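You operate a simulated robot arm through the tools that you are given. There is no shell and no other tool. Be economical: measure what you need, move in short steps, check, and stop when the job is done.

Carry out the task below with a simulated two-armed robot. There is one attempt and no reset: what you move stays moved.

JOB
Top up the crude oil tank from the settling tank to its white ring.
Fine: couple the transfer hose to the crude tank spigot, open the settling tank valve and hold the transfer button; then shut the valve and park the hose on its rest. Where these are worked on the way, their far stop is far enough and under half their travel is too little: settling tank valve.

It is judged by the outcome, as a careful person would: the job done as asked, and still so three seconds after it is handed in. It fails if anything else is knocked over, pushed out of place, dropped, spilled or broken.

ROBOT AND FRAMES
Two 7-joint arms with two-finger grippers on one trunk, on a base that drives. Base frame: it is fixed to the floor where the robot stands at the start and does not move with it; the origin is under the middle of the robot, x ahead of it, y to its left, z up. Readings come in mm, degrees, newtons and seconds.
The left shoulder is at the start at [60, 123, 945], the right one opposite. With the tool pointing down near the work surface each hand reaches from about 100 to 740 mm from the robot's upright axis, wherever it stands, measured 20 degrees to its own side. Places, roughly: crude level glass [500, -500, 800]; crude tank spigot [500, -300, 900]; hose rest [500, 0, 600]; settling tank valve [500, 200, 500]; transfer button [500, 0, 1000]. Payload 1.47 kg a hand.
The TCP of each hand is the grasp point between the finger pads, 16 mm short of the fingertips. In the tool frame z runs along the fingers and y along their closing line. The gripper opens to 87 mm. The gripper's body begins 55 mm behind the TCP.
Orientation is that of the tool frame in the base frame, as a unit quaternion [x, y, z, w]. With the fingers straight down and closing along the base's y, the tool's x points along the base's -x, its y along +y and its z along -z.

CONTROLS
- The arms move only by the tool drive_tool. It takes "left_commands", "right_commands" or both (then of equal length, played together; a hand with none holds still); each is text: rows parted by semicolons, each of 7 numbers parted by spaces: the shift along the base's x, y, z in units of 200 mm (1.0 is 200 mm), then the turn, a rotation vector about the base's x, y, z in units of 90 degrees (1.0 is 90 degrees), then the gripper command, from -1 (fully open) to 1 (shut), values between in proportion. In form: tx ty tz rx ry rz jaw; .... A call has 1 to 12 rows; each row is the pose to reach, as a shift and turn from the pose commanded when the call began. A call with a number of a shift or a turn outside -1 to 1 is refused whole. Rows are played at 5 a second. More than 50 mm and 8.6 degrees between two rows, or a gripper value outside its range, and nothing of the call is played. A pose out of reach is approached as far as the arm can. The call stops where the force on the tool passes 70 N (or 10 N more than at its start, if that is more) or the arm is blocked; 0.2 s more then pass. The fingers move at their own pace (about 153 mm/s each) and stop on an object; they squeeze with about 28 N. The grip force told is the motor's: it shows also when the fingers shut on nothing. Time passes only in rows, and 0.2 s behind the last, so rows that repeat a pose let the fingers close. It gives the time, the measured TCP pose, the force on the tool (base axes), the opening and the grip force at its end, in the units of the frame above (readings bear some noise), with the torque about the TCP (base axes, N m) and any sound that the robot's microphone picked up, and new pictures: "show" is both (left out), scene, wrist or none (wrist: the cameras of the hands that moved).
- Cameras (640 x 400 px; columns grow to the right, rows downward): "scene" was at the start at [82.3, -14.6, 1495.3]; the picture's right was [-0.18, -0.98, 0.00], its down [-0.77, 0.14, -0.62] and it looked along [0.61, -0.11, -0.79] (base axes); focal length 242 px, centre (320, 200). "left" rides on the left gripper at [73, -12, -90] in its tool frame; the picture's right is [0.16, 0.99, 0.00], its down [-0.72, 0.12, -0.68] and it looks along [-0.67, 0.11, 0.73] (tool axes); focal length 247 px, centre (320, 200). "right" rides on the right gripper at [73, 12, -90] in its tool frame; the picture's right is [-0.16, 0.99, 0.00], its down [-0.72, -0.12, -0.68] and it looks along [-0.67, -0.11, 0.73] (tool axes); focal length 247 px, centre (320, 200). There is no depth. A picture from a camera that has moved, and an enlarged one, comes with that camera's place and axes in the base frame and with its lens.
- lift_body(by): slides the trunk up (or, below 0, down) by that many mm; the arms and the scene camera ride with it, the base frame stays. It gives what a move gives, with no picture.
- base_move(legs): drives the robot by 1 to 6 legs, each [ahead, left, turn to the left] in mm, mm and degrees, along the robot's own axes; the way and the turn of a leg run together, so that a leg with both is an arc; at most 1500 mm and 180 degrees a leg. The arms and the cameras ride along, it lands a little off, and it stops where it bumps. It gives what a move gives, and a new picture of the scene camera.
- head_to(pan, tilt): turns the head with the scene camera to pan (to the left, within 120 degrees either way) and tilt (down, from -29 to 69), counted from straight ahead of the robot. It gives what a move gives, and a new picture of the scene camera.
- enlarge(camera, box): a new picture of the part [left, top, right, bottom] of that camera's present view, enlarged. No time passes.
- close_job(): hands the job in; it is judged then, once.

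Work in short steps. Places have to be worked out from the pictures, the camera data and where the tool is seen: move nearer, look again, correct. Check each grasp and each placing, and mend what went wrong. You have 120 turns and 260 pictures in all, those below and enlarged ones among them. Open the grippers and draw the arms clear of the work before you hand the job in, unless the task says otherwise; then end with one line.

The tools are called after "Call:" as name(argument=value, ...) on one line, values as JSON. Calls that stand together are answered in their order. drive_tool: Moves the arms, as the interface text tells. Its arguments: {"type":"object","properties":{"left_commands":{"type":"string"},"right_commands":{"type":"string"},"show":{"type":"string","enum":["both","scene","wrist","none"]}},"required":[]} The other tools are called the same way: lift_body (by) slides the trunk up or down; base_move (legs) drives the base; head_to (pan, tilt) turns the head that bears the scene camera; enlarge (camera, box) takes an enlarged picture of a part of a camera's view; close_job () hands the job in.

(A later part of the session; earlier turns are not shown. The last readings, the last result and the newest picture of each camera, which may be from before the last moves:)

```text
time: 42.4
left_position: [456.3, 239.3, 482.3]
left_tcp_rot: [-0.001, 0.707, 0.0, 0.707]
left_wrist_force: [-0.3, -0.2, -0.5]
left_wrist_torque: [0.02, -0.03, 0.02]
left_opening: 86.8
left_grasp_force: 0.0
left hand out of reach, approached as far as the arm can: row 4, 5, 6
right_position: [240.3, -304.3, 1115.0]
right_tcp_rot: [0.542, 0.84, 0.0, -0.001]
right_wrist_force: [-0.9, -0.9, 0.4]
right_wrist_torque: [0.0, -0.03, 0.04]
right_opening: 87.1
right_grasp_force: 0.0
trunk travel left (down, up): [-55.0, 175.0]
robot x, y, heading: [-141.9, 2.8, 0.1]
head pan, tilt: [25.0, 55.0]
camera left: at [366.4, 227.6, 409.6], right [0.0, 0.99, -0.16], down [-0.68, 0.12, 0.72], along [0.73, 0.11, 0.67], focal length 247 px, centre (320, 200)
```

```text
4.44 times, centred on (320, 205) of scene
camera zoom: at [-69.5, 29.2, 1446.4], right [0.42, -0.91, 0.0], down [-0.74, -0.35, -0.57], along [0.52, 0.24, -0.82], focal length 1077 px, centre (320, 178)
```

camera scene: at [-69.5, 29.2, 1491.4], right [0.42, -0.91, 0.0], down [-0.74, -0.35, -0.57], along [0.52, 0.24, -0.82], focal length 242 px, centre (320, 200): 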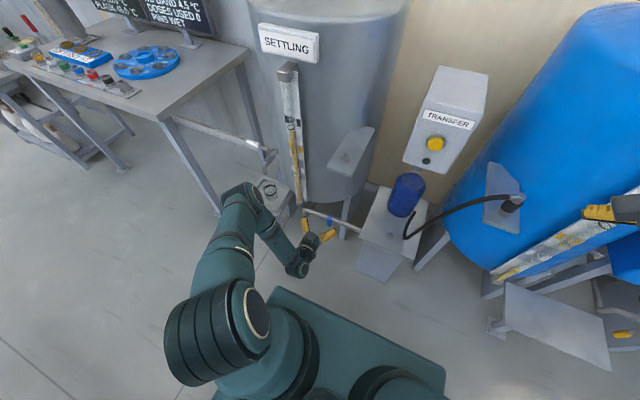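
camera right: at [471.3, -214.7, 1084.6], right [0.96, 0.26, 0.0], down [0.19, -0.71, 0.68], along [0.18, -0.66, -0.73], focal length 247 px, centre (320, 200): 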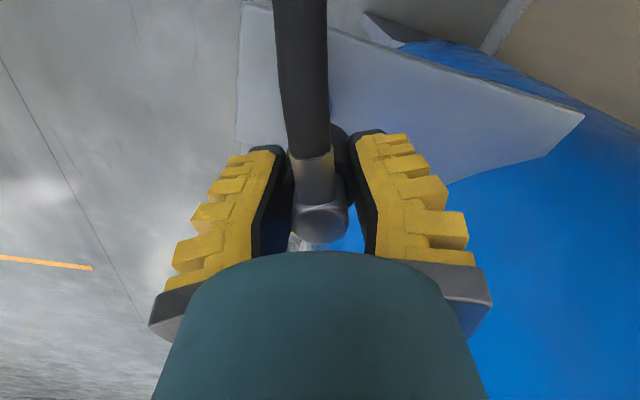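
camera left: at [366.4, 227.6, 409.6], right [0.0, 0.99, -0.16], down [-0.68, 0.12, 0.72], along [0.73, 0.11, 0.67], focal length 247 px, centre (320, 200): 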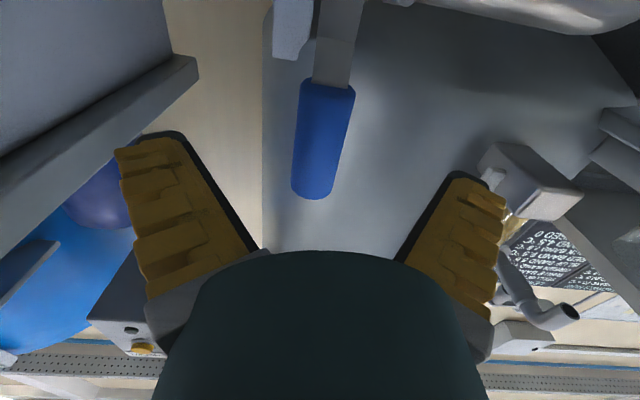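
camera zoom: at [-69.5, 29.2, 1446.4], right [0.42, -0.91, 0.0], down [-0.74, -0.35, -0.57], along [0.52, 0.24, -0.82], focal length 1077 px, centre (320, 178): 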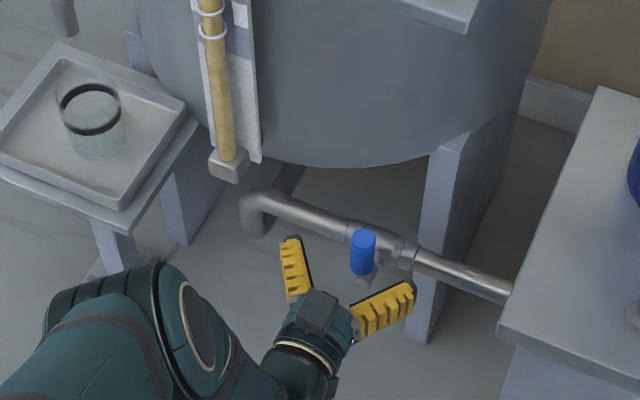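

The arm is stretched at x=456, with the handle centred between the fingers about 27 mm ahead. I nudge the base forward 27 mm.

Call:
base_move(legs=[[27, 0, 0]])

Call:
enlarge(camera="left", box=[160, 0, 480, 260])

Call:
enlarge(camera="scene", box=[290, 180, 370, 250])

```text
time: 43.3
left_position: [480.9, 239.6, 481.9]
left_tcp_rot: [-0.001, 0.707, 0.0, 0.707]
left_wrist_force: [-0.3, 0.1, -0.9]
left_wrist_torque: [0.0, -0.02, 0.0]
left_opening: 86.7
left_grasp_force: 0.1
right_position: [267.9, -303.8, 1115.9]
right_tcp_rot: [0.542, 0.84, -0.001, 0.0]
right_wrist_force: [0.2, -0.1, -0.9]
right_wrist_torque: [0.0, 0.06, -0.01]
right_opening: 87.1
right_grasp_force: 0.0
trunk travel left (down, up): [-55.0, 175.0]
robot x, y, heading: [-121.0, 0.5, 0.2]
head pan, tilt: [25.0, 55.0]
camera scene: at [-41.8, 29.2, 1446.2], right [0.42, -0.91, 0.0], down [-0.74, -0.35, -0.57], along [0.52, 0.24, -0.82], focal length 242 px, centre (320, 200)
```

scene: 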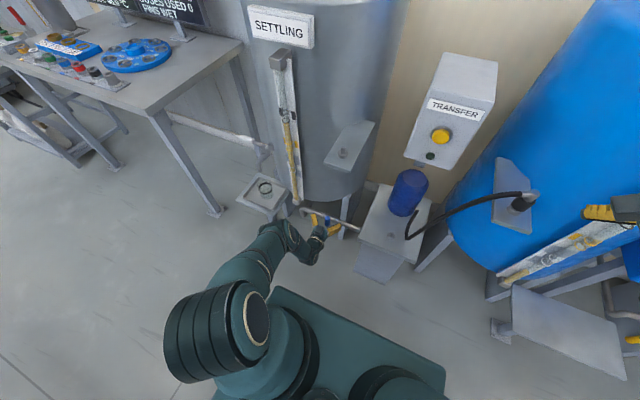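

```text
1.54 times, centred on (320, 130) of left
camera zoom: at [392.8, 227.7, 409.0], right [0.0, 0.99, -0.16], down [-0.68, 0.12, 0.72], along [0.73, 0.11, 0.67], focal length 380 px, centre (320, 308)
```

zoom: 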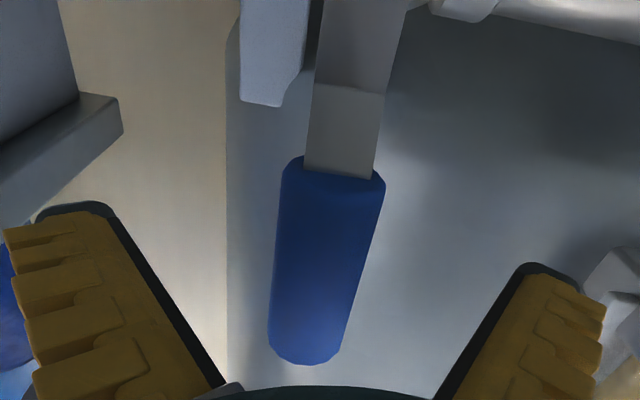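

```text
5.71 times, centred on (330, 215) of scene
camera zoom: at [-41.8, 29.2, 1446.2], right [0.42, -0.91, 0.0], down [-0.74, -0.35, -0.57], along [0.52, 0.24, -0.82], focal length 1385 px, centre (263, 114)
```

zoom: 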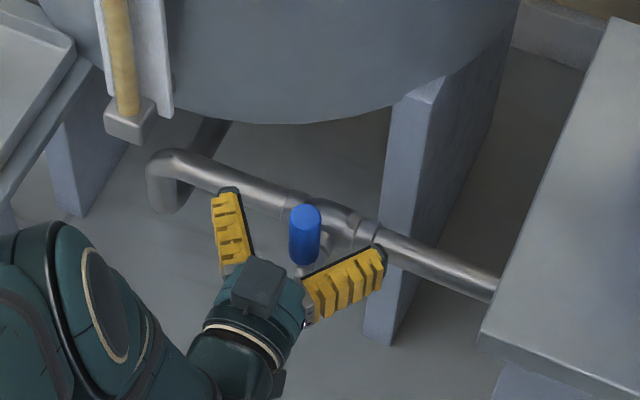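

The handle is between the fingers at the right depth. I close the left gripper on it.

Call:
drive_tool(left_commands="0 0 0 0 0 0 0;0 0 0 0 0 0 1;0 0 0 0 0 0 1;0 0 0 0 0 0 1", show="wrist")

```text
time: 44.3
left_position: [482.4, 237.0, 482.8]
left_tcp_rot: [0.001, 0.707, -0.001, 0.707]
left_wrist_force: [1.9, -11.1, 0.6]
left_wrist_torque: [-0.01, -0.02, 0.0]
left_opening: 20.1
left_grasp_force: 29.9
right_position: [265.1, -304.5, 1115.8]
right_tcp_rot: [0.543, 0.84, -0.001, 0.0]
right_wrist_force: [-0.7, 0.3, -1.0]
right_wrist_torque: [-0.02, -0.01, -0.02]
right_opening: 86.9
right_grasp_force: 0.0
trunk travel left (down, up): [-55.0, 175.0]
robot x, y, heading: [-116.8, 0.3, -0.0]
head pan, tilt: [25.0, 55.0]
camera left: at [392.5, 226.2, 409.6], right [0.0, 0.99, -0.16], down [-0.68, 0.12, 0.72], along [0.73, 0.11, 0.67], focal length 247 px, centre (320, 200)
```

left: 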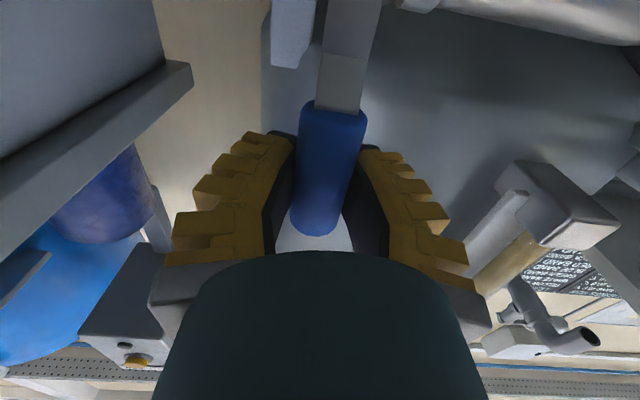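

Gripped at 20 mm. I try a small turn of 8° with the top going toward -y and watch the force for a stop.

Call:
drive_tool(left_commands="0 -.022 -.001 .045 0 0 1;0 -.045 -.003 .089 0 0 1;0 -.045 -.003 .089 0 0 1", show="none")

```text
time: 45.1
left_position: [482.0, 230.4, 484.1]
left_tcp_rot: [0.049, 0.706, 0.049, 0.705]
left_wrist_force: [4.0, -10.6, -2.9]
left_wrist_torque: [-0.85, 0.03, -0.08]
left_opening: 19.8
left_grasp_force: 29.7
right_position: [265.4, -305.8, 1115.7]
right_tcp_rot: [0.543, 0.84, 0.0, 0.001]
right_wrist_force: [-0.5, 0.6, -0.4]
right_wrist_torque: [-0.01, 0.01, -0.01]
right_opening: 87.0
right_grasp_force: 0.1
trunk travel left (down, up): [-55.0, 175.0]
robot x, y, heading: [-117.7, -0.4, -0.0]
head pan, tilt: [25.0, 55.0]
```

It moved about 7–9 mm with no added reaction, so that direction is free. I continue to about 30°.

Call:
drive_tool(left_commands="0 -.04 -.008 .08 0 0 1;0 -.08 -.018 .16 0 0 1;0 -.115 -.033 .24 0 0 1;0 -.115 -.033 .24 0 0 1", show="wrist")

Call:
enlarge(camera="scene", box=[290, 180, 370, 250])

```text
time: 46.1
left_position: [485.6, 216.2, 487.6]
left_tcp_rot: [0.18, 0.683, 0.183, 0.683]
left_wrist_force: [2.5, 0.0, -22.6]
left_wrist_torque: [-0.56, -0.13, 0.01]
left_opening: 29.9
left_grasp_force: 29.9
left hand out of reach, approached as far as the arm can: row 1, 2, 3, 4
right_position: [268.4, -303.5, 1114.4]
right_tcp_rot: [0.543, 0.84, -0.001, -0.001]
right_wrist_force: [0.1, -0.3, 0.0]
right_wrist_torque: [0.01, 0.04, -0.02]
right_opening: 87.2
right_grasp_force: 0.0
trunk travel left (down, up): [-55.0, 175.0]
robot x, y, heading: [-117.3, -2.3, 0.0]
head pan, tilt: [25.0, 55.0]
camera left: at [396.8, 242.9, 417.8], right [0.0, 0.94, 0.35], down [-0.68, -0.26, 0.69], along [0.73, -0.24, 0.64], focal length 247 px, centre (320, 200)
```

left: 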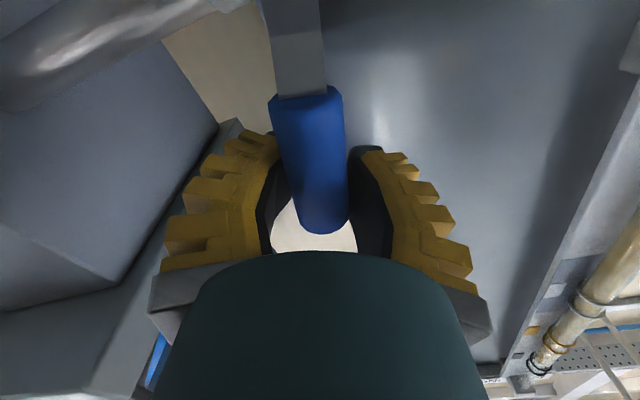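

```text
5.71 times, centred on (330, 215) of scene
camera zoom: at [-41.3, 30.0, 1446.3], right [0.42, -0.91, 0.0], down [-0.74, -0.35, -0.57], along [0.52, 0.24, -0.82], focal length 1385 px, centre (263, 114)
```

zoom: 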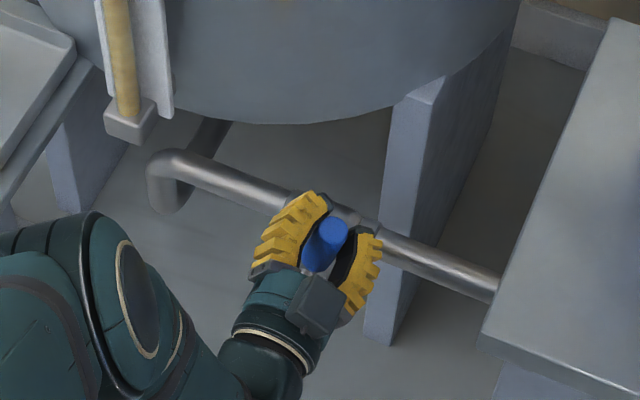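

The handle is turning (about 22° so far), but the arm is at its limit low down. I release, draw back, lower the trunk and move the base closer.

Call:
drive_tool(left_commands="0 0 0 0 0 0 0;0 0 0 0 0 0 -1;-.2 0 0 0 0 0 -1;-.4 0 0 0 0 0 -1;-.6 0 0 0 0 0 -1", show="none")

Call:
lift_body(by=-50)

Call:
base_move(legs=[[70, 0, 0]])

Call:
enlarge(camera="scene", box=[290, 160, 370, 250])

```text
time: 47.5
left_position: [393.2, 220.4, 507.6]
left_tcp_rot: [0.173, 0.662, 0.191, 0.704]
left_wrist_force: [-0.3, 0.4, 0.5]
left_wrist_torque: [0.04, 0.02, 0.0]
left_opening: 86.8
left_grasp_force: 0.0
right_position: [264.4, -305.0, 1117.1]
right_tcp_rot: [0.542, 0.84, 0.001, 0.001]
right_wrist_force: [-1.1, 0.7, -0.1]
right_wrist_torque: [-0.05, -0.05, -0.01]
right_opening: 87.1
right_grasp_force: 0.1
trunk travel left (down, up): [-55.0, 175.0]
robot x, y, heading: [-113.6, -2.0, -0.1]
head pan, tilt: [25.0, 55.0]
stopped in row 5 (left hand): the arm was blocked; the commanded pose is now the measured one
```

```text
time: 48.4
left_position: [393.7, 220.5, 454.7]
left_tcp_rot: [0.174, 0.664, 0.192, 0.702]
left_wrist_force: [0.4, -1.0, 0.1]
left_wrist_torque: [0.05, 0.0, 0.0]
left_opening: 87.0
left_grasp_force: 0.0
right_position: [268.5, -305.2, 1064.9]
right_tcp_rot: [0.542, 0.841, -0.001, -0.001]
right_wrist_force: [-0.5, 0.7, 0.1]
right_wrist_torque: [0.01, 0.0, 0.02]
right_opening: 87.1
right_grasp_force: 0.1
trunk travel left (down, up): [-5.0, 225.0]
robot x, y, heading: [-119.1, -1.9, 0.1]
head pan, tilt: [25.0, 55.0]
```

```text
time: 49.4
left_position: [463.4, 219.2, 455.9]
left_tcp_rot: [0.173, 0.664, 0.193, 0.701]
left_wrist_force: [0.0, -0.2, -0.4]
left_wrist_torque: [-0.01, 0.02, 0.0]
left_opening: 86.7
left_grasp_force: 0.0
right_position: [336.9, -304.6, 1064.4]
right_tcp_rot: [0.542, 0.84, -0.001, -0.001]
right_wrist_force: [0.4, -0.4, 0.8]
right_wrist_torque: [0.01, 0.01, -0.01]
right_opening: 86.9
right_grasp_force: 0.2
trunk travel left (down, up): [-5.0, 225.0]
robot x, y, heading: [-46.1, -1.1, 0.1]
head pan, tilt: [25.0, 55.0]
camera scene: at [29.2, 28.9, 1396.1], right [0.42, -0.91, 0.0], down [-0.74, -0.35, -0.57], along [0.52, 0.24, -0.82], focal length 242 px, centre (320, 200)
```

scene: 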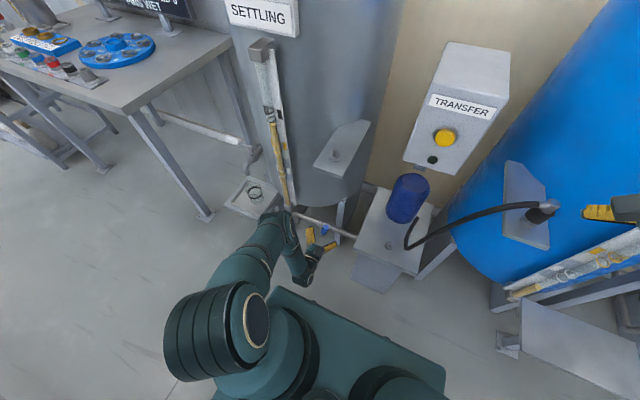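

```text
4.44 times, centred on (330, 205) of scene
camera zoom: at [29.2, 28.9, 1396.1], right [0.42, -0.91, 0.0], down [-0.74, -0.35, -0.57], along [0.52, 0.24, -0.82], focal length 1077 px, centre (276, 178)
```

zoom: 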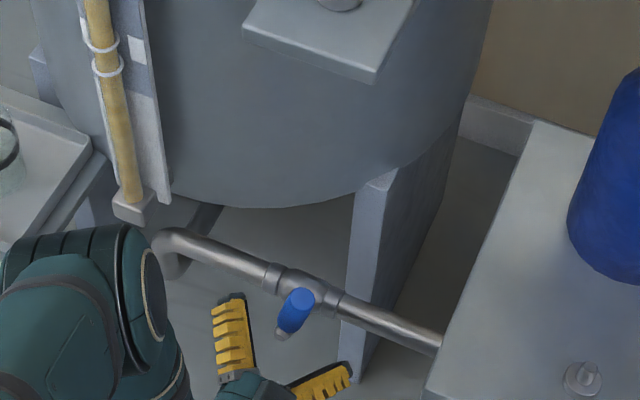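

The handle stays tilted. The earlier "blocked" stop worries me, so I check the left elbow's clearance to the sample tray.

Call:
enlarge(camera="scene", box=[210, 160, 350, 300])

```text
2.86 times, centred on (280, 230) of scene
camera zoom: at [29.2, 28.9, 1396.1], right [0.42, -0.91, 0.0], down [-0.74, -0.35, -0.57], along [0.52, 0.24, -0.82], focal length 692 px, centre (434, 114)
```

zoom: 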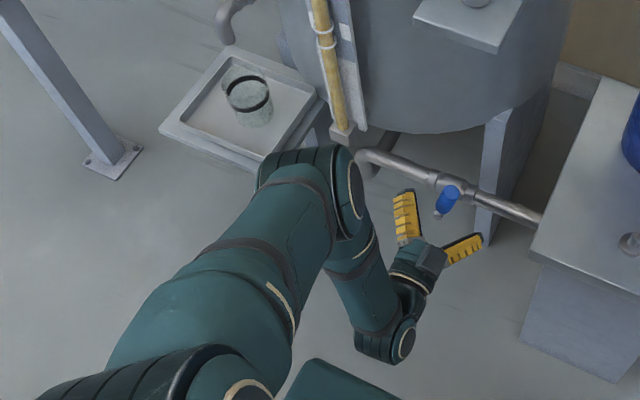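

The elbow is well clear of the tray. I reposition the hand around the leaning handle (grip centre about y=219, z=478) and advance.

Call:
drive_tool(left_commands="-.1 0 .06 0 0 0 -1;-.1 0 .11 0 0 0 -1;0 0 .11 0 0 0 -1;.1 0 .11 0 0 0 -1;.1 0 .11 0 0 0 -1", show="wrist")

Call:
enlarge(camera="scene", box=[290, 170, 370, 260])

```text
time: 50.6
left_position: [479.9, 221.0, 476.8]
left_tcp_rot: [0.175, 0.664, 0.191, 0.701]
left_wrist_force: [0.2, -0.2, 0.4]
left_wrist_torque: [-0.01, 0.03, 0.01]
left_opening: 87.0
left_grasp_force: 0.1
right_position: [335.5, -305.5, 1066.0]
right_tcp_rot: [0.543, 0.84, 0.0, 0.0]
right_wrist_force: [-0.2, -0.6, -0.4]
right_wrist_torque: [-0.02, -0.01, 0.04]
right_opening: 86.8
right_grasp_force: 0.0
trunk travel left (down, up): [-5.0, 225.0]
robot x, y, heading: [-46.7, -1.6, -0.0]
head pan, tilt: [25.0, 55.0]
camera left: at [394.4, 247.9, 403.2], right [-0.03, 0.93, 0.36], down [-0.71, -0.27, 0.65], along [0.7, -0.24, 0.68], focal length 247 px, centre (320, 200)
```

left: 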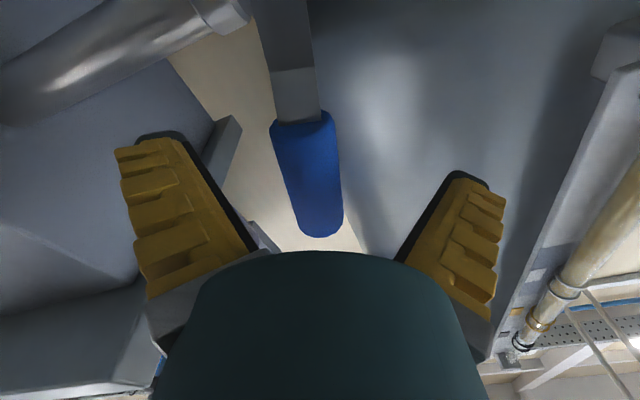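

```text
4.44 times, centred on (330, 215) of scene
camera zoom: at [25.9, 29.0, 1396.6], right [0.42, -0.91, 0.0], down [-0.74, -0.35, -0.57], along [0.52, 0.24, -0.82], focal length 1077 px, centre (276, 133)
```

zoom: 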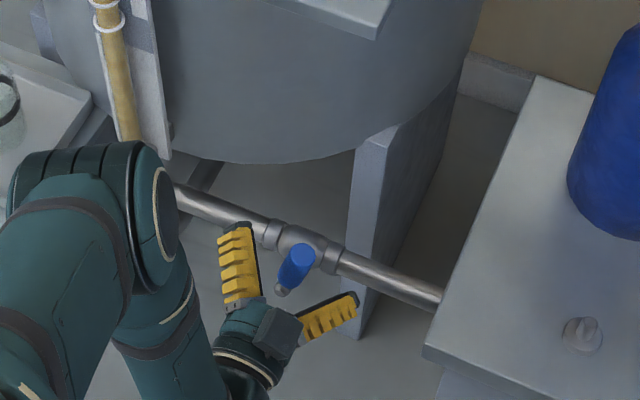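

The handle is well centred. I close and drive it along its arc to about 58°.

Call:
drive_tool(left_commands="0 0 0 0 0 0 0;0 0 0 0 0 0 1;0 0 0 0 0 0 1;0 -.035 -.0145 .089 0 0 1;0 -.069 -.033 .178 0 0 1;0 -.099 -.057 .267 0 0 1;0 -.125 -.085 .356 0 0 1;0 -.148 -.116 .444 0 0 1;0 -.148 -.116 .444 0 0 1", show="wrist")

Call:
enlarge(camera="scene", box=[290, 170, 370, 260])

```text
time: 52.6
left_position: [482.0, 184.6, 457.2]
left_tcp_rot: [0.406, 0.553, 0.404, 0.605]
left_wrist_force: [-15.1, -52.4, 17.4]
left_wrist_torque: [-1.97, -0.2, -0.14]
left_opening: 36.1
left_grasp_force: 30.2
right_position: [333.4, -308.2, 1065.0]
right_tcp_rot: [0.542, 0.84, 0.001, -0.001]
right_wrist_force: [0.8, -1.0, -0.4]
right_wrist_torque: [-0.03, 0.0, 0.04]
right_opening: 87.0
right_grasp_force: 0.2
trunk travel left (down, up): [-5.0, 225.0]
robot x, y, heading: [-48.2, -1.1, -0.1]
head pan, tilt: [25.0, 55.0]
camera left: at [398.0, 253.4, 416.0], right [-0.03, 0.49, 0.87], down [-0.73, -0.61, 0.32], along [0.69, -0.63, 0.37], focal length 247 px, centre (320, 200)
```

left: 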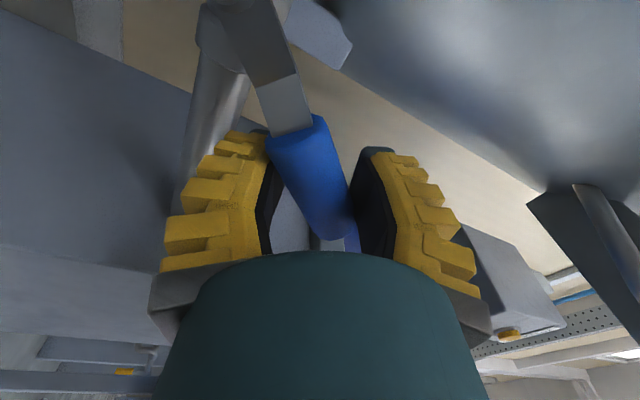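

```text
4.44 times, centred on (330, 215) of scene
camera zoom: at [24.2, 26.3, 1396.7], right [0.42, -0.91, 0.0], down [-0.74, -0.34, -0.58], along [0.52, 0.24, -0.82], focal length 1077 px, centre (276, 133)
```

zoom: 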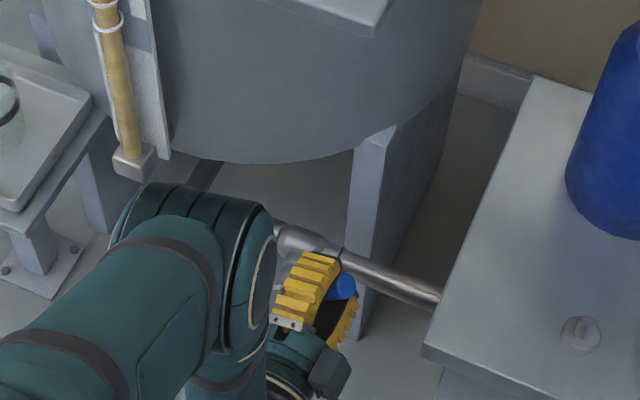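

The handle is at about 60° and the hand is over-rolled, wedging it. I relax the jaw to a loose cage and push on down with the upper finger.

Call:
drive_tool(left_commands="0 0 0 0 0 0 .1;0 0 0 0 0 0 .1;0 0 -.04 0 0 0 .1;0 -.01 -.08 0 0 0 .1;0 -.015 -.12 .03 0 0 .1;0 -.015 -.16 .06 0 0 .1;0 -.015 -.19 .09 0 0 .1", show="wrist")

Call:
enlarge(camera="scene", box=[290, 170, 370, 260])

```text
time: 54.2
left_position: [488.9, 195.2, 437.3]
left_tcp_rot: [0.445, 0.527, 0.446, 0.57]
left_wrist_force: [-0.7, 0.8, 0.4]
left_wrist_torque: [0.01, 0.0, 0.02]
left_opening: 45.1
left_grasp_force: 4.2
left hand out of reach, approached as far as the arm can: row 5, 6, 7
right_position: [336.3, -304.6, 1065.1]
right_tcp_rot: [0.543, 0.84, 0.0, 0.0]
right_wrist_force: [-0.4, 0.3, 1.3]
right_wrist_torque: [-0.03, 0.0, 0.0]
right_opening: 86.9
right_grasp_force: 0.0
trunk travel left (down, up): [-5.0, 225.0]
robot x, y, heading: [-46.3, 1.3, 0.2]
head pan, tilt: [25.0, 55.0]
camera left: at [403.1, 268.1, 406.2], right [-0.03, 0.36, 0.93], down [-0.72, -0.66, 0.23], along [0.7, -0.66, 0.28], focal length 247 px, centre (320, 200)
```

left: 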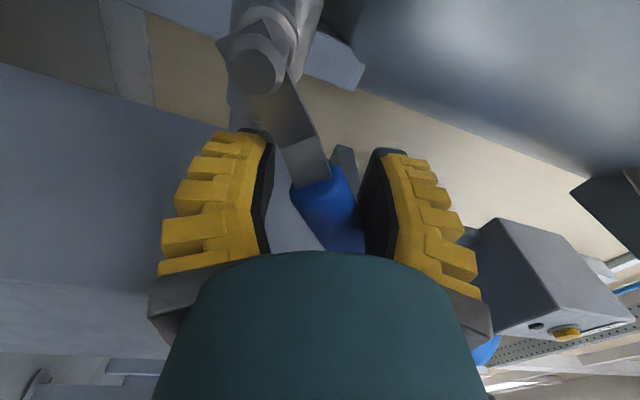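

```text
4.44 times, centred on (330, 215) of scene
camera zoom: at [26.0, 29.4, 1396.3], right [0.42, -0.91, 0.0], down [-0.74, -0.35, -0.57], along [0.52, 0.24, -0.82], focal length 1077 px, centre (276, 133)
```

zoom: 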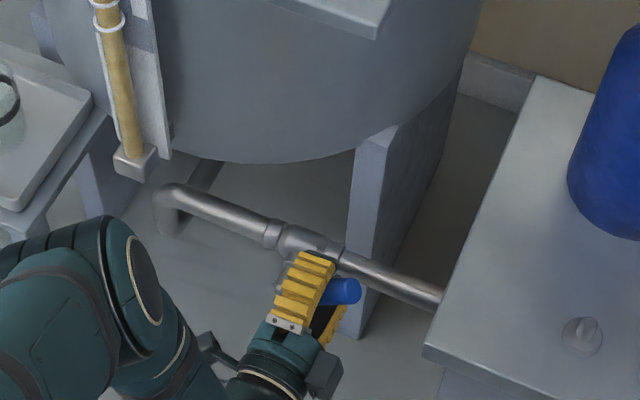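

The handle is at about 65° and the wrist limits further descent. I pitch the hand 30° downward about the TCP, which frees the wrist, then push down again.

Call:
drive_tool(left_commands="0 0 .02 0 .09 0 .1;0 0 .02 0 .18 0 .1;0 0 .02 0 .27 0 .1;0 0 .02 0 .34 0 .1;0 -.03 -.03 0 .34 0 .1;0 -.06 -.08 0 .34 0 .1;0 -.06 -.12 0 .34 0 .1;0 -.06 -.16 0 .34 0 .1", show="wrist")

Call:
enlarge(camera="scene", box=[290, 170, 370, 260])

```text
time: 56.0
left_position: [487.2, 184.9, 405.5]
left_tcp_rot: [0.547, 0.659, 0.313, 0.411]
left_wrist_force: [1.1, -0.4, 1.1]
left_wrist_torque: [-0.02, 0.03, -0.02]
left_opening: 46.1
left_grasp_force: 4.9
right_position: [334.7, -305.4, 1065.1]
right_tcp_rot: [0.542, 0.84, 0.0, 0.001]
right_wrist_force: [-0.4, 0.0, -0.2]
right_wrist_torque: [-0.01, 0.0, 0.01]
right_opening: 86.9
right_grasp_force: 0.1
trunk travel left (down, up): [-5.0, 225.0]
robot x, y, heading: [-44.7, 1.4, 0.3]
head pan, tilt: [25.0, 55.0]
camera left: at [398.5, 258.1, 422.3], right [0.45, 0.36, 0.82], down [-0.5, -0.66, 0.56], along [0.74, -0.66, -0.12], focal length 247 px, centre (320, 200)
```

left: 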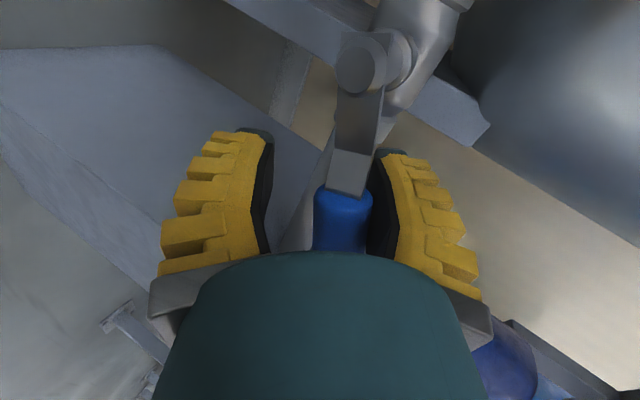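

```text
4.44 times, centred on (330, 215) of scene
camera zoom: at [26.3, 29.1, 1396.3], right [0.42, -0.91, 0.0], down [-0.74, -0.35, -0.57], along [0.52, 0.24, -0.82], focal length 1077 px, centre (276, 133)
```

zoom: 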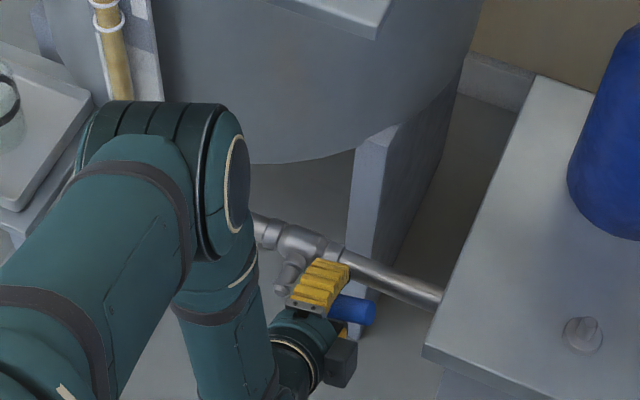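

The handle now lies parallel to the pipe, so the valve is fully open. I open the jaw wider and withdraw along the hand's axis.

Call:
drive_tool(left_commands="0 0 0 0 0 0 -.5;-.15 0 .09 0 0 0 -.5;-.3 0 .18 0 0 0 -.5;-.45 0 .27 0 0 0 -1;-.5 0 .45 0 0 0 -1;-.5 0 .65 0 0 0 -1", show="none")

Call:
enlarge(camera="scene", box=[260, 150, 400, 270])

```text
time: 57.4
left_position: [389.6, 184.5, 538.7]
left_tcp_rot: [0.547, 0.659, 0.313, 0.411]
left_wrist_force: [0.8, 0.6, 0.3]
left_wrist_torque: [-0.02, 0.0, -0.03]
left_opening: 86.8
left_grasp_force: 0.1
right_position: [335.1, -305.6, 1065.7]
right_tcp_rot: [0.543, 0.84, 0.0, 0.0]
right_wrist_force: [0.4, 0.6, -0.2]
right_wrist_torque: [0.02, -0.01, 0.0]
right_opening: 87.2
right_grasp_force: 0.0
trunk travel left (down, up): [-5.0, 225.0]
robot x, y, heading: [-47.6, 0.7, -0.1]
head pan, tilt: [25.0, 55.0]
```

```text
3.33 times, centred on (330, 210) of scene
camera zoom: at [26.1, 28.9, 1396.4], right [0.42, -0.91, 0.0], down [-0.74, -0.35, -0.57], along [0.52, 0.24, -0.82], focal length 808 px, centre (287, 167)
```

zoom: 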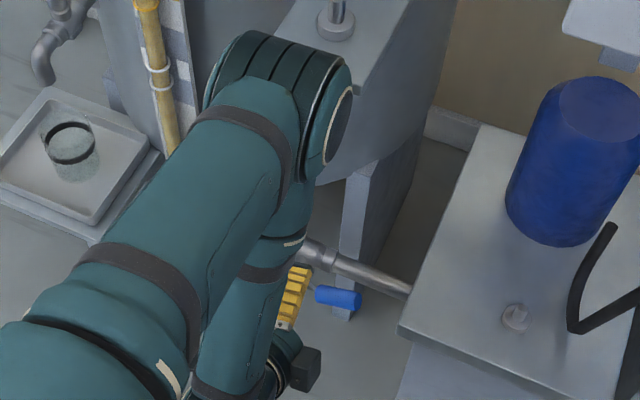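

The valve is open and the left arm stays put for now. The button triangulates consistently to (521,-42,1041), facing me. I use the free right hand for it, turning it to point forward in two halves.

Call:
drive_tool(right_commands="0 .08 .01 -.0405 -.0628 .0405 0;0 .16 .02 -.081 -.1256 .081 1;0 .24 .03 -.1215 -.1884 .1215 1;0 .32 .04 -.162 -.2511 .162 1;0 .4 .05 -.2025 -.314 .2025 1;0 .48 .06 -.243 -.377 .243 1;0 .56 .06 -.2835 -.4395 .2835 1", show="none")

Call:
drive_tool(right_commands="0 .08 -.01 -.0405 -.0628 .0405 1;0 .16 -.02 -.081 -.1256 .081 1;0.04 .24 -.04 -.1215 -.1884 .1215 1;0.08 .32 -.06 -.162 -.2511 .162 1;0.12 .4 -.08 -.2025 -.314 .2025 1;.16 .48 -.12 -.243 -.377 .243 1;.2 .56 -.15 -.2835 -.4395 .2835 1;.2 .7 -.18 -.2835 -.4395 .2835 1", show="both")

```text
time: 59.0
left_position: [389.2, 185.2, 537.1]
left_tcp_rot: [0.547, 0.659, 0.313, 0.411]
left_wrist_force: [0.1, 0.5, -0.2]
left_wrist_torque: [0.0, -0.03, -0.02]
left_opening: 87.0
left_grasp_force: 0.1
right_position: [334.8, -191.2, 1079.0]
right_tcp_rot: [0.303, 0.867, 0.001, 0.396]
right_wrist_force: [-0.5, -0.3, 0.0]
right_wrist_torque: [0.01, 0.0, 0.0]
right_opening: 0.0
right_grasp_force: 27.9
trunk travel left (down, up): [-5.0, 225.0]
robot x, y, heading: [-47.8, 2.2, 0.0]
head pan, tilt: [25.0, 55.0]
```

```text
time: 60.8
left_position: [388.8, 184.4, 537.8]
left_tcp_rot: [0.547, 0.659, 0.313, 0.411]
left_wrist_force: [0.6, -0.4, -0.4]
left_wrist_torque: [0.0, -0.01, -0.01]
left_opening: 87.2
left_grasp_force: 0.0
right_position: [422.8, -21.5, 1050.9]
right_tcp_rot: [0.0, 0.707, 0.0, 0.708]
right_wrist_force: [-0.7, 0.2, 0.5]
right_wrist_torque: [0.02, 0.0, 0.01]
right_opening: 0.3
right_grasp_force: 27.8
right hand out of reach, approached as far as the arm can: row 1, 2, 3, 4, 5, 6, 7, 8
trunk travel left (down, up): [-5.0, 225.0]
robot x, y, heading: [-52.3, -2.4, -0.2]
head pan, tilt: [25.0, 55.0]
camera scene: at [26.1, 29.5, 1396.4], right [0.42, -0.91, 0.0], down [-0.74, -0.35, -0.57], along [0.52, 0.24, -0.82], focal length 242 px, centre (320, 200)
camera right: at [334.0, -8.7, 979.3], right [0.0, 0.99, 0.16], down [-0.68, -0.12, 0.72], along [0.73, -0.11, 0.67], focal length 247 px, centre (320, 200)
```

scene: 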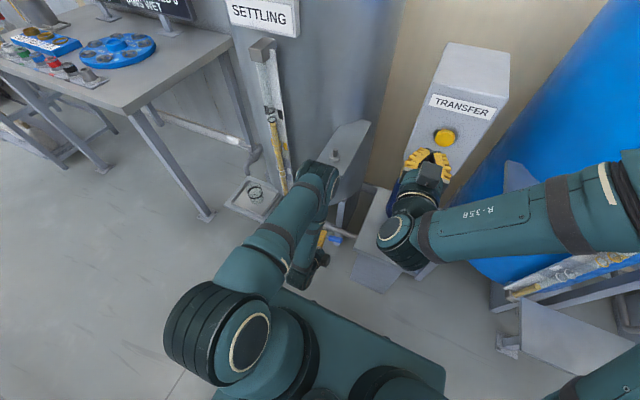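
right: 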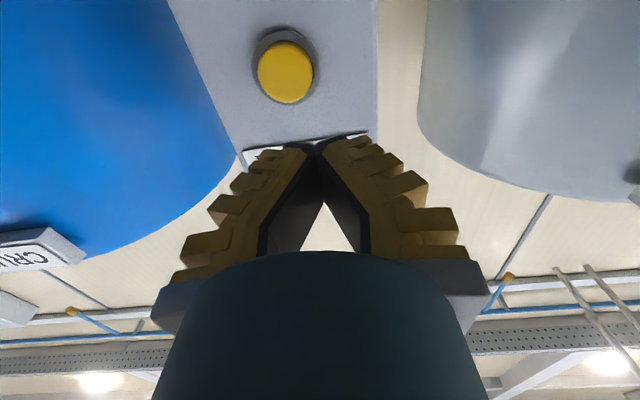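

The button appears straight ahead at about (521,-41,1033). I align to it short of contact, and pan the head toward the crude level glass.

Call:
drive_tool(right_commands="0 -.05 -.045 0 0 0 1;0 -.0975 -.08 0 0 0 1;.1 -.0975 -.08 0 0 0 1;.2 -.0975 -.08 0 0 0 1;.2 -.0975 -.08 0 0 0 1", show="wrist")

Call:
head_to(pan=-25, tilt=45)

```text
time: 62.0
left_position: [388.8, 183.9, 537.8]
left_tcp_rot: [0.546, 0.659, 0.313, 0.411]
left_wrist_force: [-0.5, -0.2, 0.0]
left_wrist_torque: [-0.01, -0.01, 0.0]
left_opening: 87.2
left_grasp_force: 0.0
right_position: [469.1, -38.6, 1039.4]
right_tcp_rot: [0.001, 0.708, 0.0, 0.707]
right_wrist_force: [0.3, 0.8, 0.1]
right_wrist_torque: [-0.01, -0.03, -0.01]
right_opening: 0.0
right_grasp_force: 28.7
right hand out of reach, approached as far as the arm can: row 1, 2
trunk travel left (down, up): [-5.0, 225.0]
robot x, y, heading: [-48.1, 0.0, -0.1]
head pan, tilt: [25.0, 55.0]
camera right: at [379.8, -27.0, 967.0], right [0.0, 0.99, 0.16], down [-0.68, -0.12, 0.72], along [0.73, -0.11, 0.67], focal length 247 px, centre (320, 200)
```

right: 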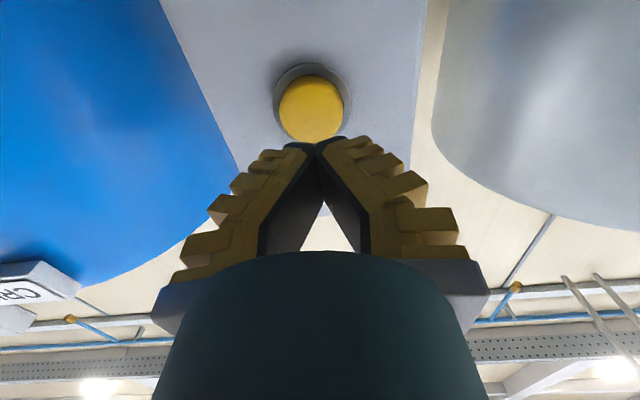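

```text
time: 63.2
left_position: [388.6, 185.2, 537.2]
left_tcp_rot: [0.546, 0.659, 0.313, 0.411]
left_wrist_force: [0.7, 0.4, -0.3]
left_wrist_torque: [-0.01, -0.01, -0.01]
left_opening: 87.1
left_grasp_force: 0.0
right_position: [468.8, -37.8, 1040.0]
right_tcp_rot: [0.0, 0.707, 0.001, 0.707]
right_wrist_force: [0.2, -0.5, 0.6]
right_wrist_torque: [0.01, -0.02, -0.01]
right_opening: 0.0
right_grasp_force: 28.4
trunk travel left (down, up): [-5.0, 225.0]
robot x, y, heading: [-44.8, 2.9, -0.1]
head pan, tilt: [-25.0, 45.0]
camera scene: at [34.7, -35.6, 1409.8], right [-0.42, -0.91, 0.0], down [-0.64, 0.3, -0.71], along [0.64, -0.3, -0.71], focal length 242 px, centre (320, 200)
```

scene: 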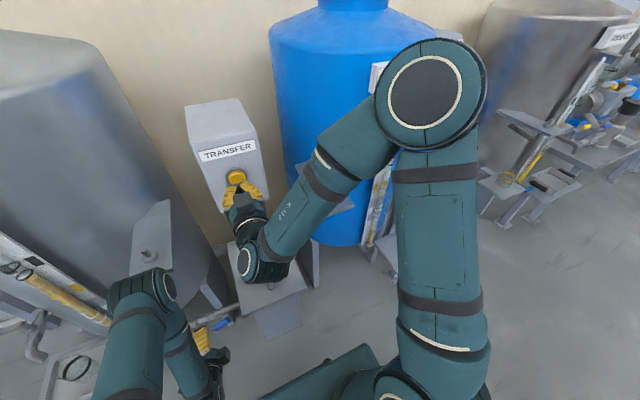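

The arm covers part of the glass. I zoom into the gap to see whether the level and white ring stay visible.

Call:
enlarge(camera="scene", box=[350, 140, 420, 270])

```text
3.08 times, centred on (385, 205) of scene
camera zoom: at [34.7, -35.6, 1409.8], right [-0.42, -0.91, 0.0], down [-0.64, 0.3, -0.71], along [0.64, -0.3, -0.71], focal length 746 px, centre (120, 185)
```

zoom: 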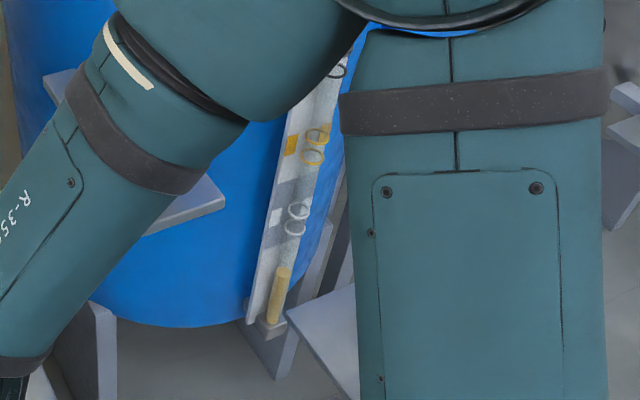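

The white ring pair and the oil top are visible between the arm links. I approach the button, correcting to y≈-42, z≈1029, in short steps.

Call:
drive_tool(right_commands=".05 -.015 -.05 0 0 0 1;.13 -.015 -.05 0 0 0 1;.2 -.015 -.05 0 0 0 1;.23 -.015 -.05 0 0 0 1", show="none")

Call:
enlarge(camera="scene", box=[215, 150, 275, 220])

Call:
enlarge(camera="scene", box=[365, 190, 405, 255])

```text
time: 64.2
left_position: [389.0, 184.4, 538.0]
left_tcp_rot: [0.546, 0.659, 0.313, 0.411]
left_wrist_force: [0.2, 0.5, -0.1]
left_wrist_torque: [0.0, 0.02, -0.01]
left_opening: 87.1
left_grasp_force: 0.2
right_position: [514.7, -40.0, 1030.2]
right_tcp_rot: [0.0, 0.707, 0.001, 0.707]
right_wrist_force: [-2.6, -1.0, 0.9]
right_wrist_torque: [0.03, -0.01, -0.04]
right_opening: 5.9
right_grasp_force: 28.8
trunk travel left (down, up): [-5.0, 225.0]
robot x, y, heading: [-47.1, 3.1, -0.1]
head pan, tilt: [-25.0, 45.0]
```

```text
5.71 times, centred on (245, 185) of scene
camera zoom: at [34.2, -35.8, 1409.8], right [-0.42, -0.91, 0.0], down [-0.64, 0.3, -0.71], along [0.64, -0.3, -0.71], focal length 1385 px, centre (749, 286)
```

zoom: 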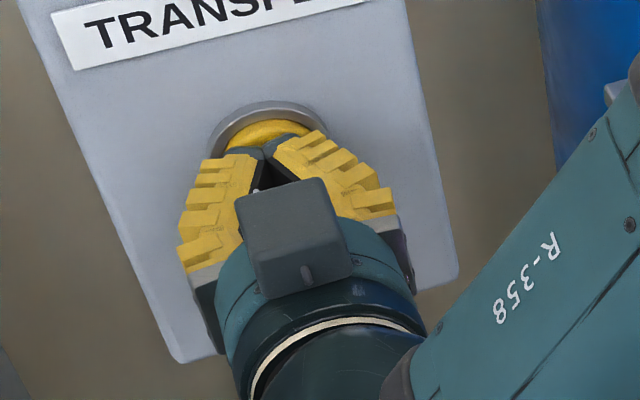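

```text
6.15 times, centred on (385, 222) of scene
camera zoom: at [34.2, -35.8, 1409.8], right [-0.42, -0.91, 0.0], down [-0.64, 0.3, -0.71], along [0.64, -0.3, -0.71], focal length 1491 px, centre (-80, 62)
```

zoom: 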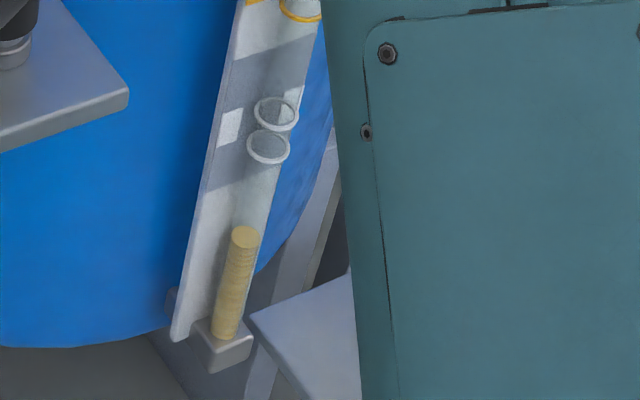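

The fingertips just touch the button (-2.6 N). I press 6 mm further and watch the level.

Call:
drive_tool(right_commands=".015 0 0 0 0 0 1;.03 0 0 0 0 0 1", show="none")

Call:
enlarge(camera="scene", box=[365, 190, 405, 255])

```text
time: 64.8
left_position: [387.6, 182.7, 539.5]
left_tcp_rot: [0.547, 0.659, 0.312, 0.412]
left_wrist_force: [0.2, 0.2, -0.4]
left_wrist_torque: [0.02, 0.01, 0.01]
left_opening: 87.0
left_grasp_force: 0.1
right_position: [517.4, -40.4, 1030.3]
right_tcp_rot: [0.0, 0.706, 0.0, 0.708]
right_wrist_force: [-16.3, 0.3, 3.2]
right_wrist_torque: [0.03, -0.08, 0.01]
right_opening: 6.0
right_grasp_force: 28.0
trunk travel left (down, up): [-5.0, 225.0]
robot x, y, heading: [-49.0, -0.4, -0.1]
head pan, tilt: [-25.0, 45.0]
heard: click
```

```text
6.15 times, centred on (385, 222) of scene
camera zoom: at [32.1, -35.5, 1409.9], right [-0.42, -0.91, 0.0], down [-0.64, 0.3, -0.71], along [0.64, -0.3, -0.71], focal length 1491 px, centre (-80, 62)
```

zoom: 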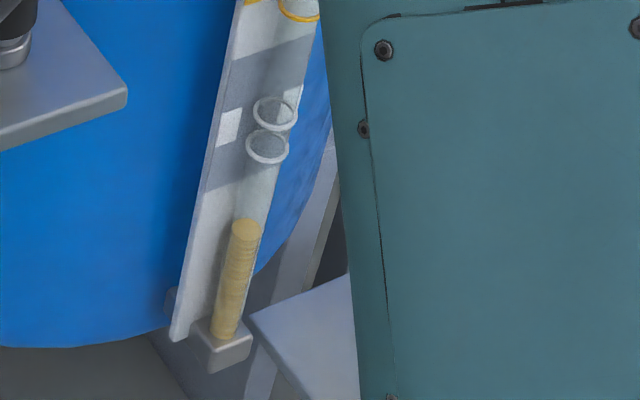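

A click was heard and the level is rising. I hold for 0.8 s and measure the rate.

Call:
drive_tool(right_commands="0 0 0 0 0 0 1;0 0 0 0 0 0 1;0 0 0 0 0 0 1", show="none")

Call:
enlarge(camera="scene", box=[365, 190, 405, 255])

```text
time: 65.6
left_position: [388.0, 184.8, 537.8]
left_tcp_rot: [0.547, 0.658, 0.313, 0.412]
left_wrist_force: [1.2, 0.1, 0.9]
left_wrist_torque: [0.01, 0.03, 0.04]
left_opening: 86.9
left_grasp_force: 0.0
right_position: [516.7, -40.5, 1030.2]
right_tcp_rot: [0.0, 0.706, 0.0, 0.708]
right_wrist_force: [-19.6, 2.0, 2.4]
right_wrist_torque: [-0.03, -0.02, -0.02]
right_opening: 6.1
right_grasp_force: 28.7
trunk travel left (down, up): [-5.0, 225.0]
robot x, y, heading: [-44.6, -0.3, 0.0]
head pan, tilt: [-25.0, 45.0]
```

```text
6.15 times, centred on (385, 222) of scene
camera zoom: at [32.0, -35.3, 1409.9], right [-0.42, -0.91, 0.0], down [-0.64, 0.3, -0.71], along [0.64, -0.3, -0.71], focal length 1491 px, centre (-80, 62)
```

zoom: 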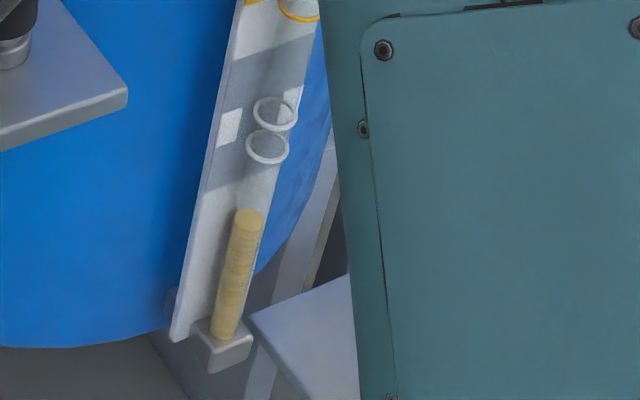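

The rate is about 13 px/s with about 88 px to go. I hold for another 2.6 s.

Call:
drive_tool(right_commands="0 0 0 0 0 0 1;0 0 0 0 0 0 1;0 0 0 0 0 0 1;0 0 0 0 0 0 1;0 0 0 0 0 0 1;0 0 0 0 0 0 1;0 0 0 0 0 0 1;0 0 0 0 0 0 1;0 0 0 0 0 0 1;0 0 0 0 0 0 1;0 0 0 0 0 0 1;0 0 0 0 0 0 1", show="none")

Call:
enlarge(camera="scene", box=[365, 190, 405, 255])

```text
time: 68.2
left_position: [388.5, 184.5, 537.7]
left_tcp_rot: [0.547, 0.659, 0.312, 0.412]
left_wrist_force: [-0.2, 0.2, 0.5]
left_wrist_torque: [-0.04, -0.01, 0.0]
left_opening: 86.9
left_grasp_force: 0.2
right_position: [517.4, -39.9, 1029.3]
right_tcp_rot: [0.0, 0.706, 0.0, 0.708]
right_wrist_force: [-19.8, 3.5, 0.5]
right_wrist_torque: [0.0, 0.0, 0.0]
right_opening: 6.0
right_grasp_force: 29.2
trunk travel left (down, up): [-5.0, 225.0]
robot x, y, heading: [-48.3, -3.4, -0.4]
head pan, tilt: [-25.0, 45.0]
```

```text
6.15 times, centred on (385, 222) of scene
camera zoom: at [32.2, -35.3, 1409.9], right [-0.42, -0.91, 0.0], down [-0.64, 0.3, -0.71], along [0.64, -0.3, -0.71], focal length 1491 px, centre (-80, 62)
```

zoom: 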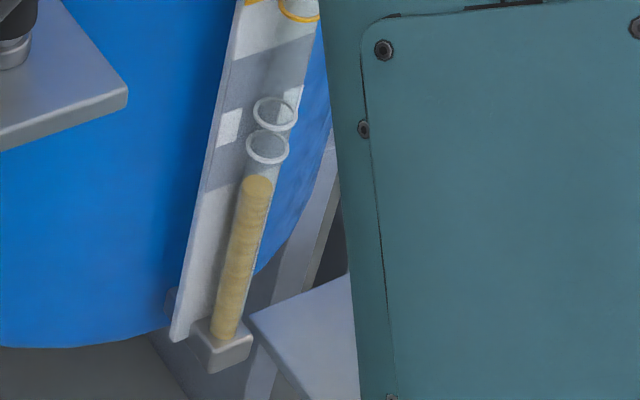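

The level top is at row 187, and the two white circles are at 147 and 115. I hold 2.6 s more, which should reach about row 155.

Call:
drive_tool(right_commands="0 0 0 0 0 0 1;0 0 0 0 0 0 1;0 0 0 0 0 0 1;0 0 0 0 0 0 1;0 0 0 0 0 0 1;0 0 0 0 0 0 1;0 0 0 0 0 0 1;0 0 0 0 0 0 1;0 0 0 0 0 0 1;0 0 0 0 0 0 1;0 0 0 0 0 0 1;0 0 0 0 0 0 1", show="none")

Call:
enlarge(camera="scene", box=[370, 190, 400, 225])

```text
time: 70.8
left_position: [388.3, 184.3, 537.5]
left_tcp_rot: [0.546, 0.659, 0.313, 0.413]
left_wrist_force: [-0.3, -0.1, 0.2]
left_wrist_torque: [-0.01, -0.01, 0.01]
left_opening: 87.1
left_grasp_force: 0.0
right_position: [518.5, -40.9, 1030.3]
right_tcp_rot: [-0.001, 0.706, 0.001, 0.708]
right_wrist_force: [-19.5, 2.3, 0.7]
right_wrist_torque: [0.0, -0.02, 0.02]
right_opening: 5.9
right_grasp_force: 28.1
trunk travel left (down, up): [-5.0, 225.0]
robot x, y, heading: [-49.9, 0.9, 0.1]
head pan, tilt: [-25.0, 45.0]
```

```text
11.43 times, centred on (385, 208) of scene
camera zoom: at [32.2, -35.4, 1409.9], right [-0.42, -0.91, 0.0], down [-0.64, 0.3, -0.71], along [0.64, -0.3, -0.71], focal length 2770 px, centre (-423, 114)
```

zoom: 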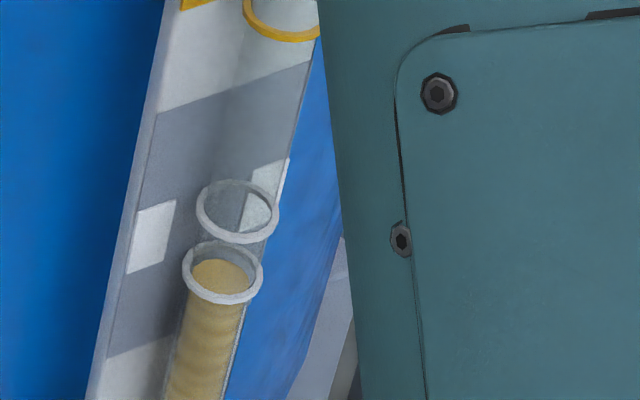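

The oil top is just at the lower of the two white circles. The white marker patch matches the space between the pair, so I hold about 1 s more to reach the middle of the white ring band and then release at once.

Call:
drive_tool(right_commands="0 0 0 0 0 0 1;0 0 0 0 0 0 1;0 0 0 0 0 0 1;0 0 0 0 0 0 1;0 0 0 0 0 0 1;-.1 0 0 0 0 0 1;-.2 0 0 0 0 0 1", show="none")

Call:
enlarge(camera="scene", box=[370, 190, 400, 225])

```text
time: 72.4
left_position: [388.5, 182.5, 537.6]
left_tcp_rot: [0.546, 0.659, 0.313, 0.411]
left_wrist_force: [-0.2, 0.8, -0.2]
left_wrist_torque: [-0.03, 0.01, -0.04]
left_opening: 87.1
left_grasp_force: 0.2
right_position: [480.1, -41.6, 1025.5]
right_tcp_rot: [0.001, 0.707, 0.0, 0.707]
right_wrist_force: [0.0, 0.7, 0.3]
right_wrist_torque: [0.0, 0.0, -0.03]
right_opening: 0.0
right_grasp_force: 28.3
trunk travel left (down, up): [-5.0, 225.0]
robot x, y, heading: [-47.6, -2.4, -0.0]
head pan, tilt: [-25.0, 45.0]
```

```text
11.43 times, centred on (385, 208) of scene
camera zoom: at [34.8, -35.8, 1409.8], right [-0.42, -0.91, 0.0], down [-0.64, 0.3, -0.71], along [0.64, -0.3, -0.71], focal length 2770 px, centre (-423, 114)
```

zoom: 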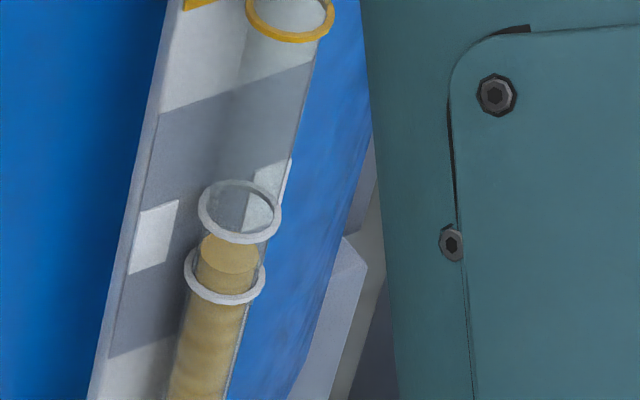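

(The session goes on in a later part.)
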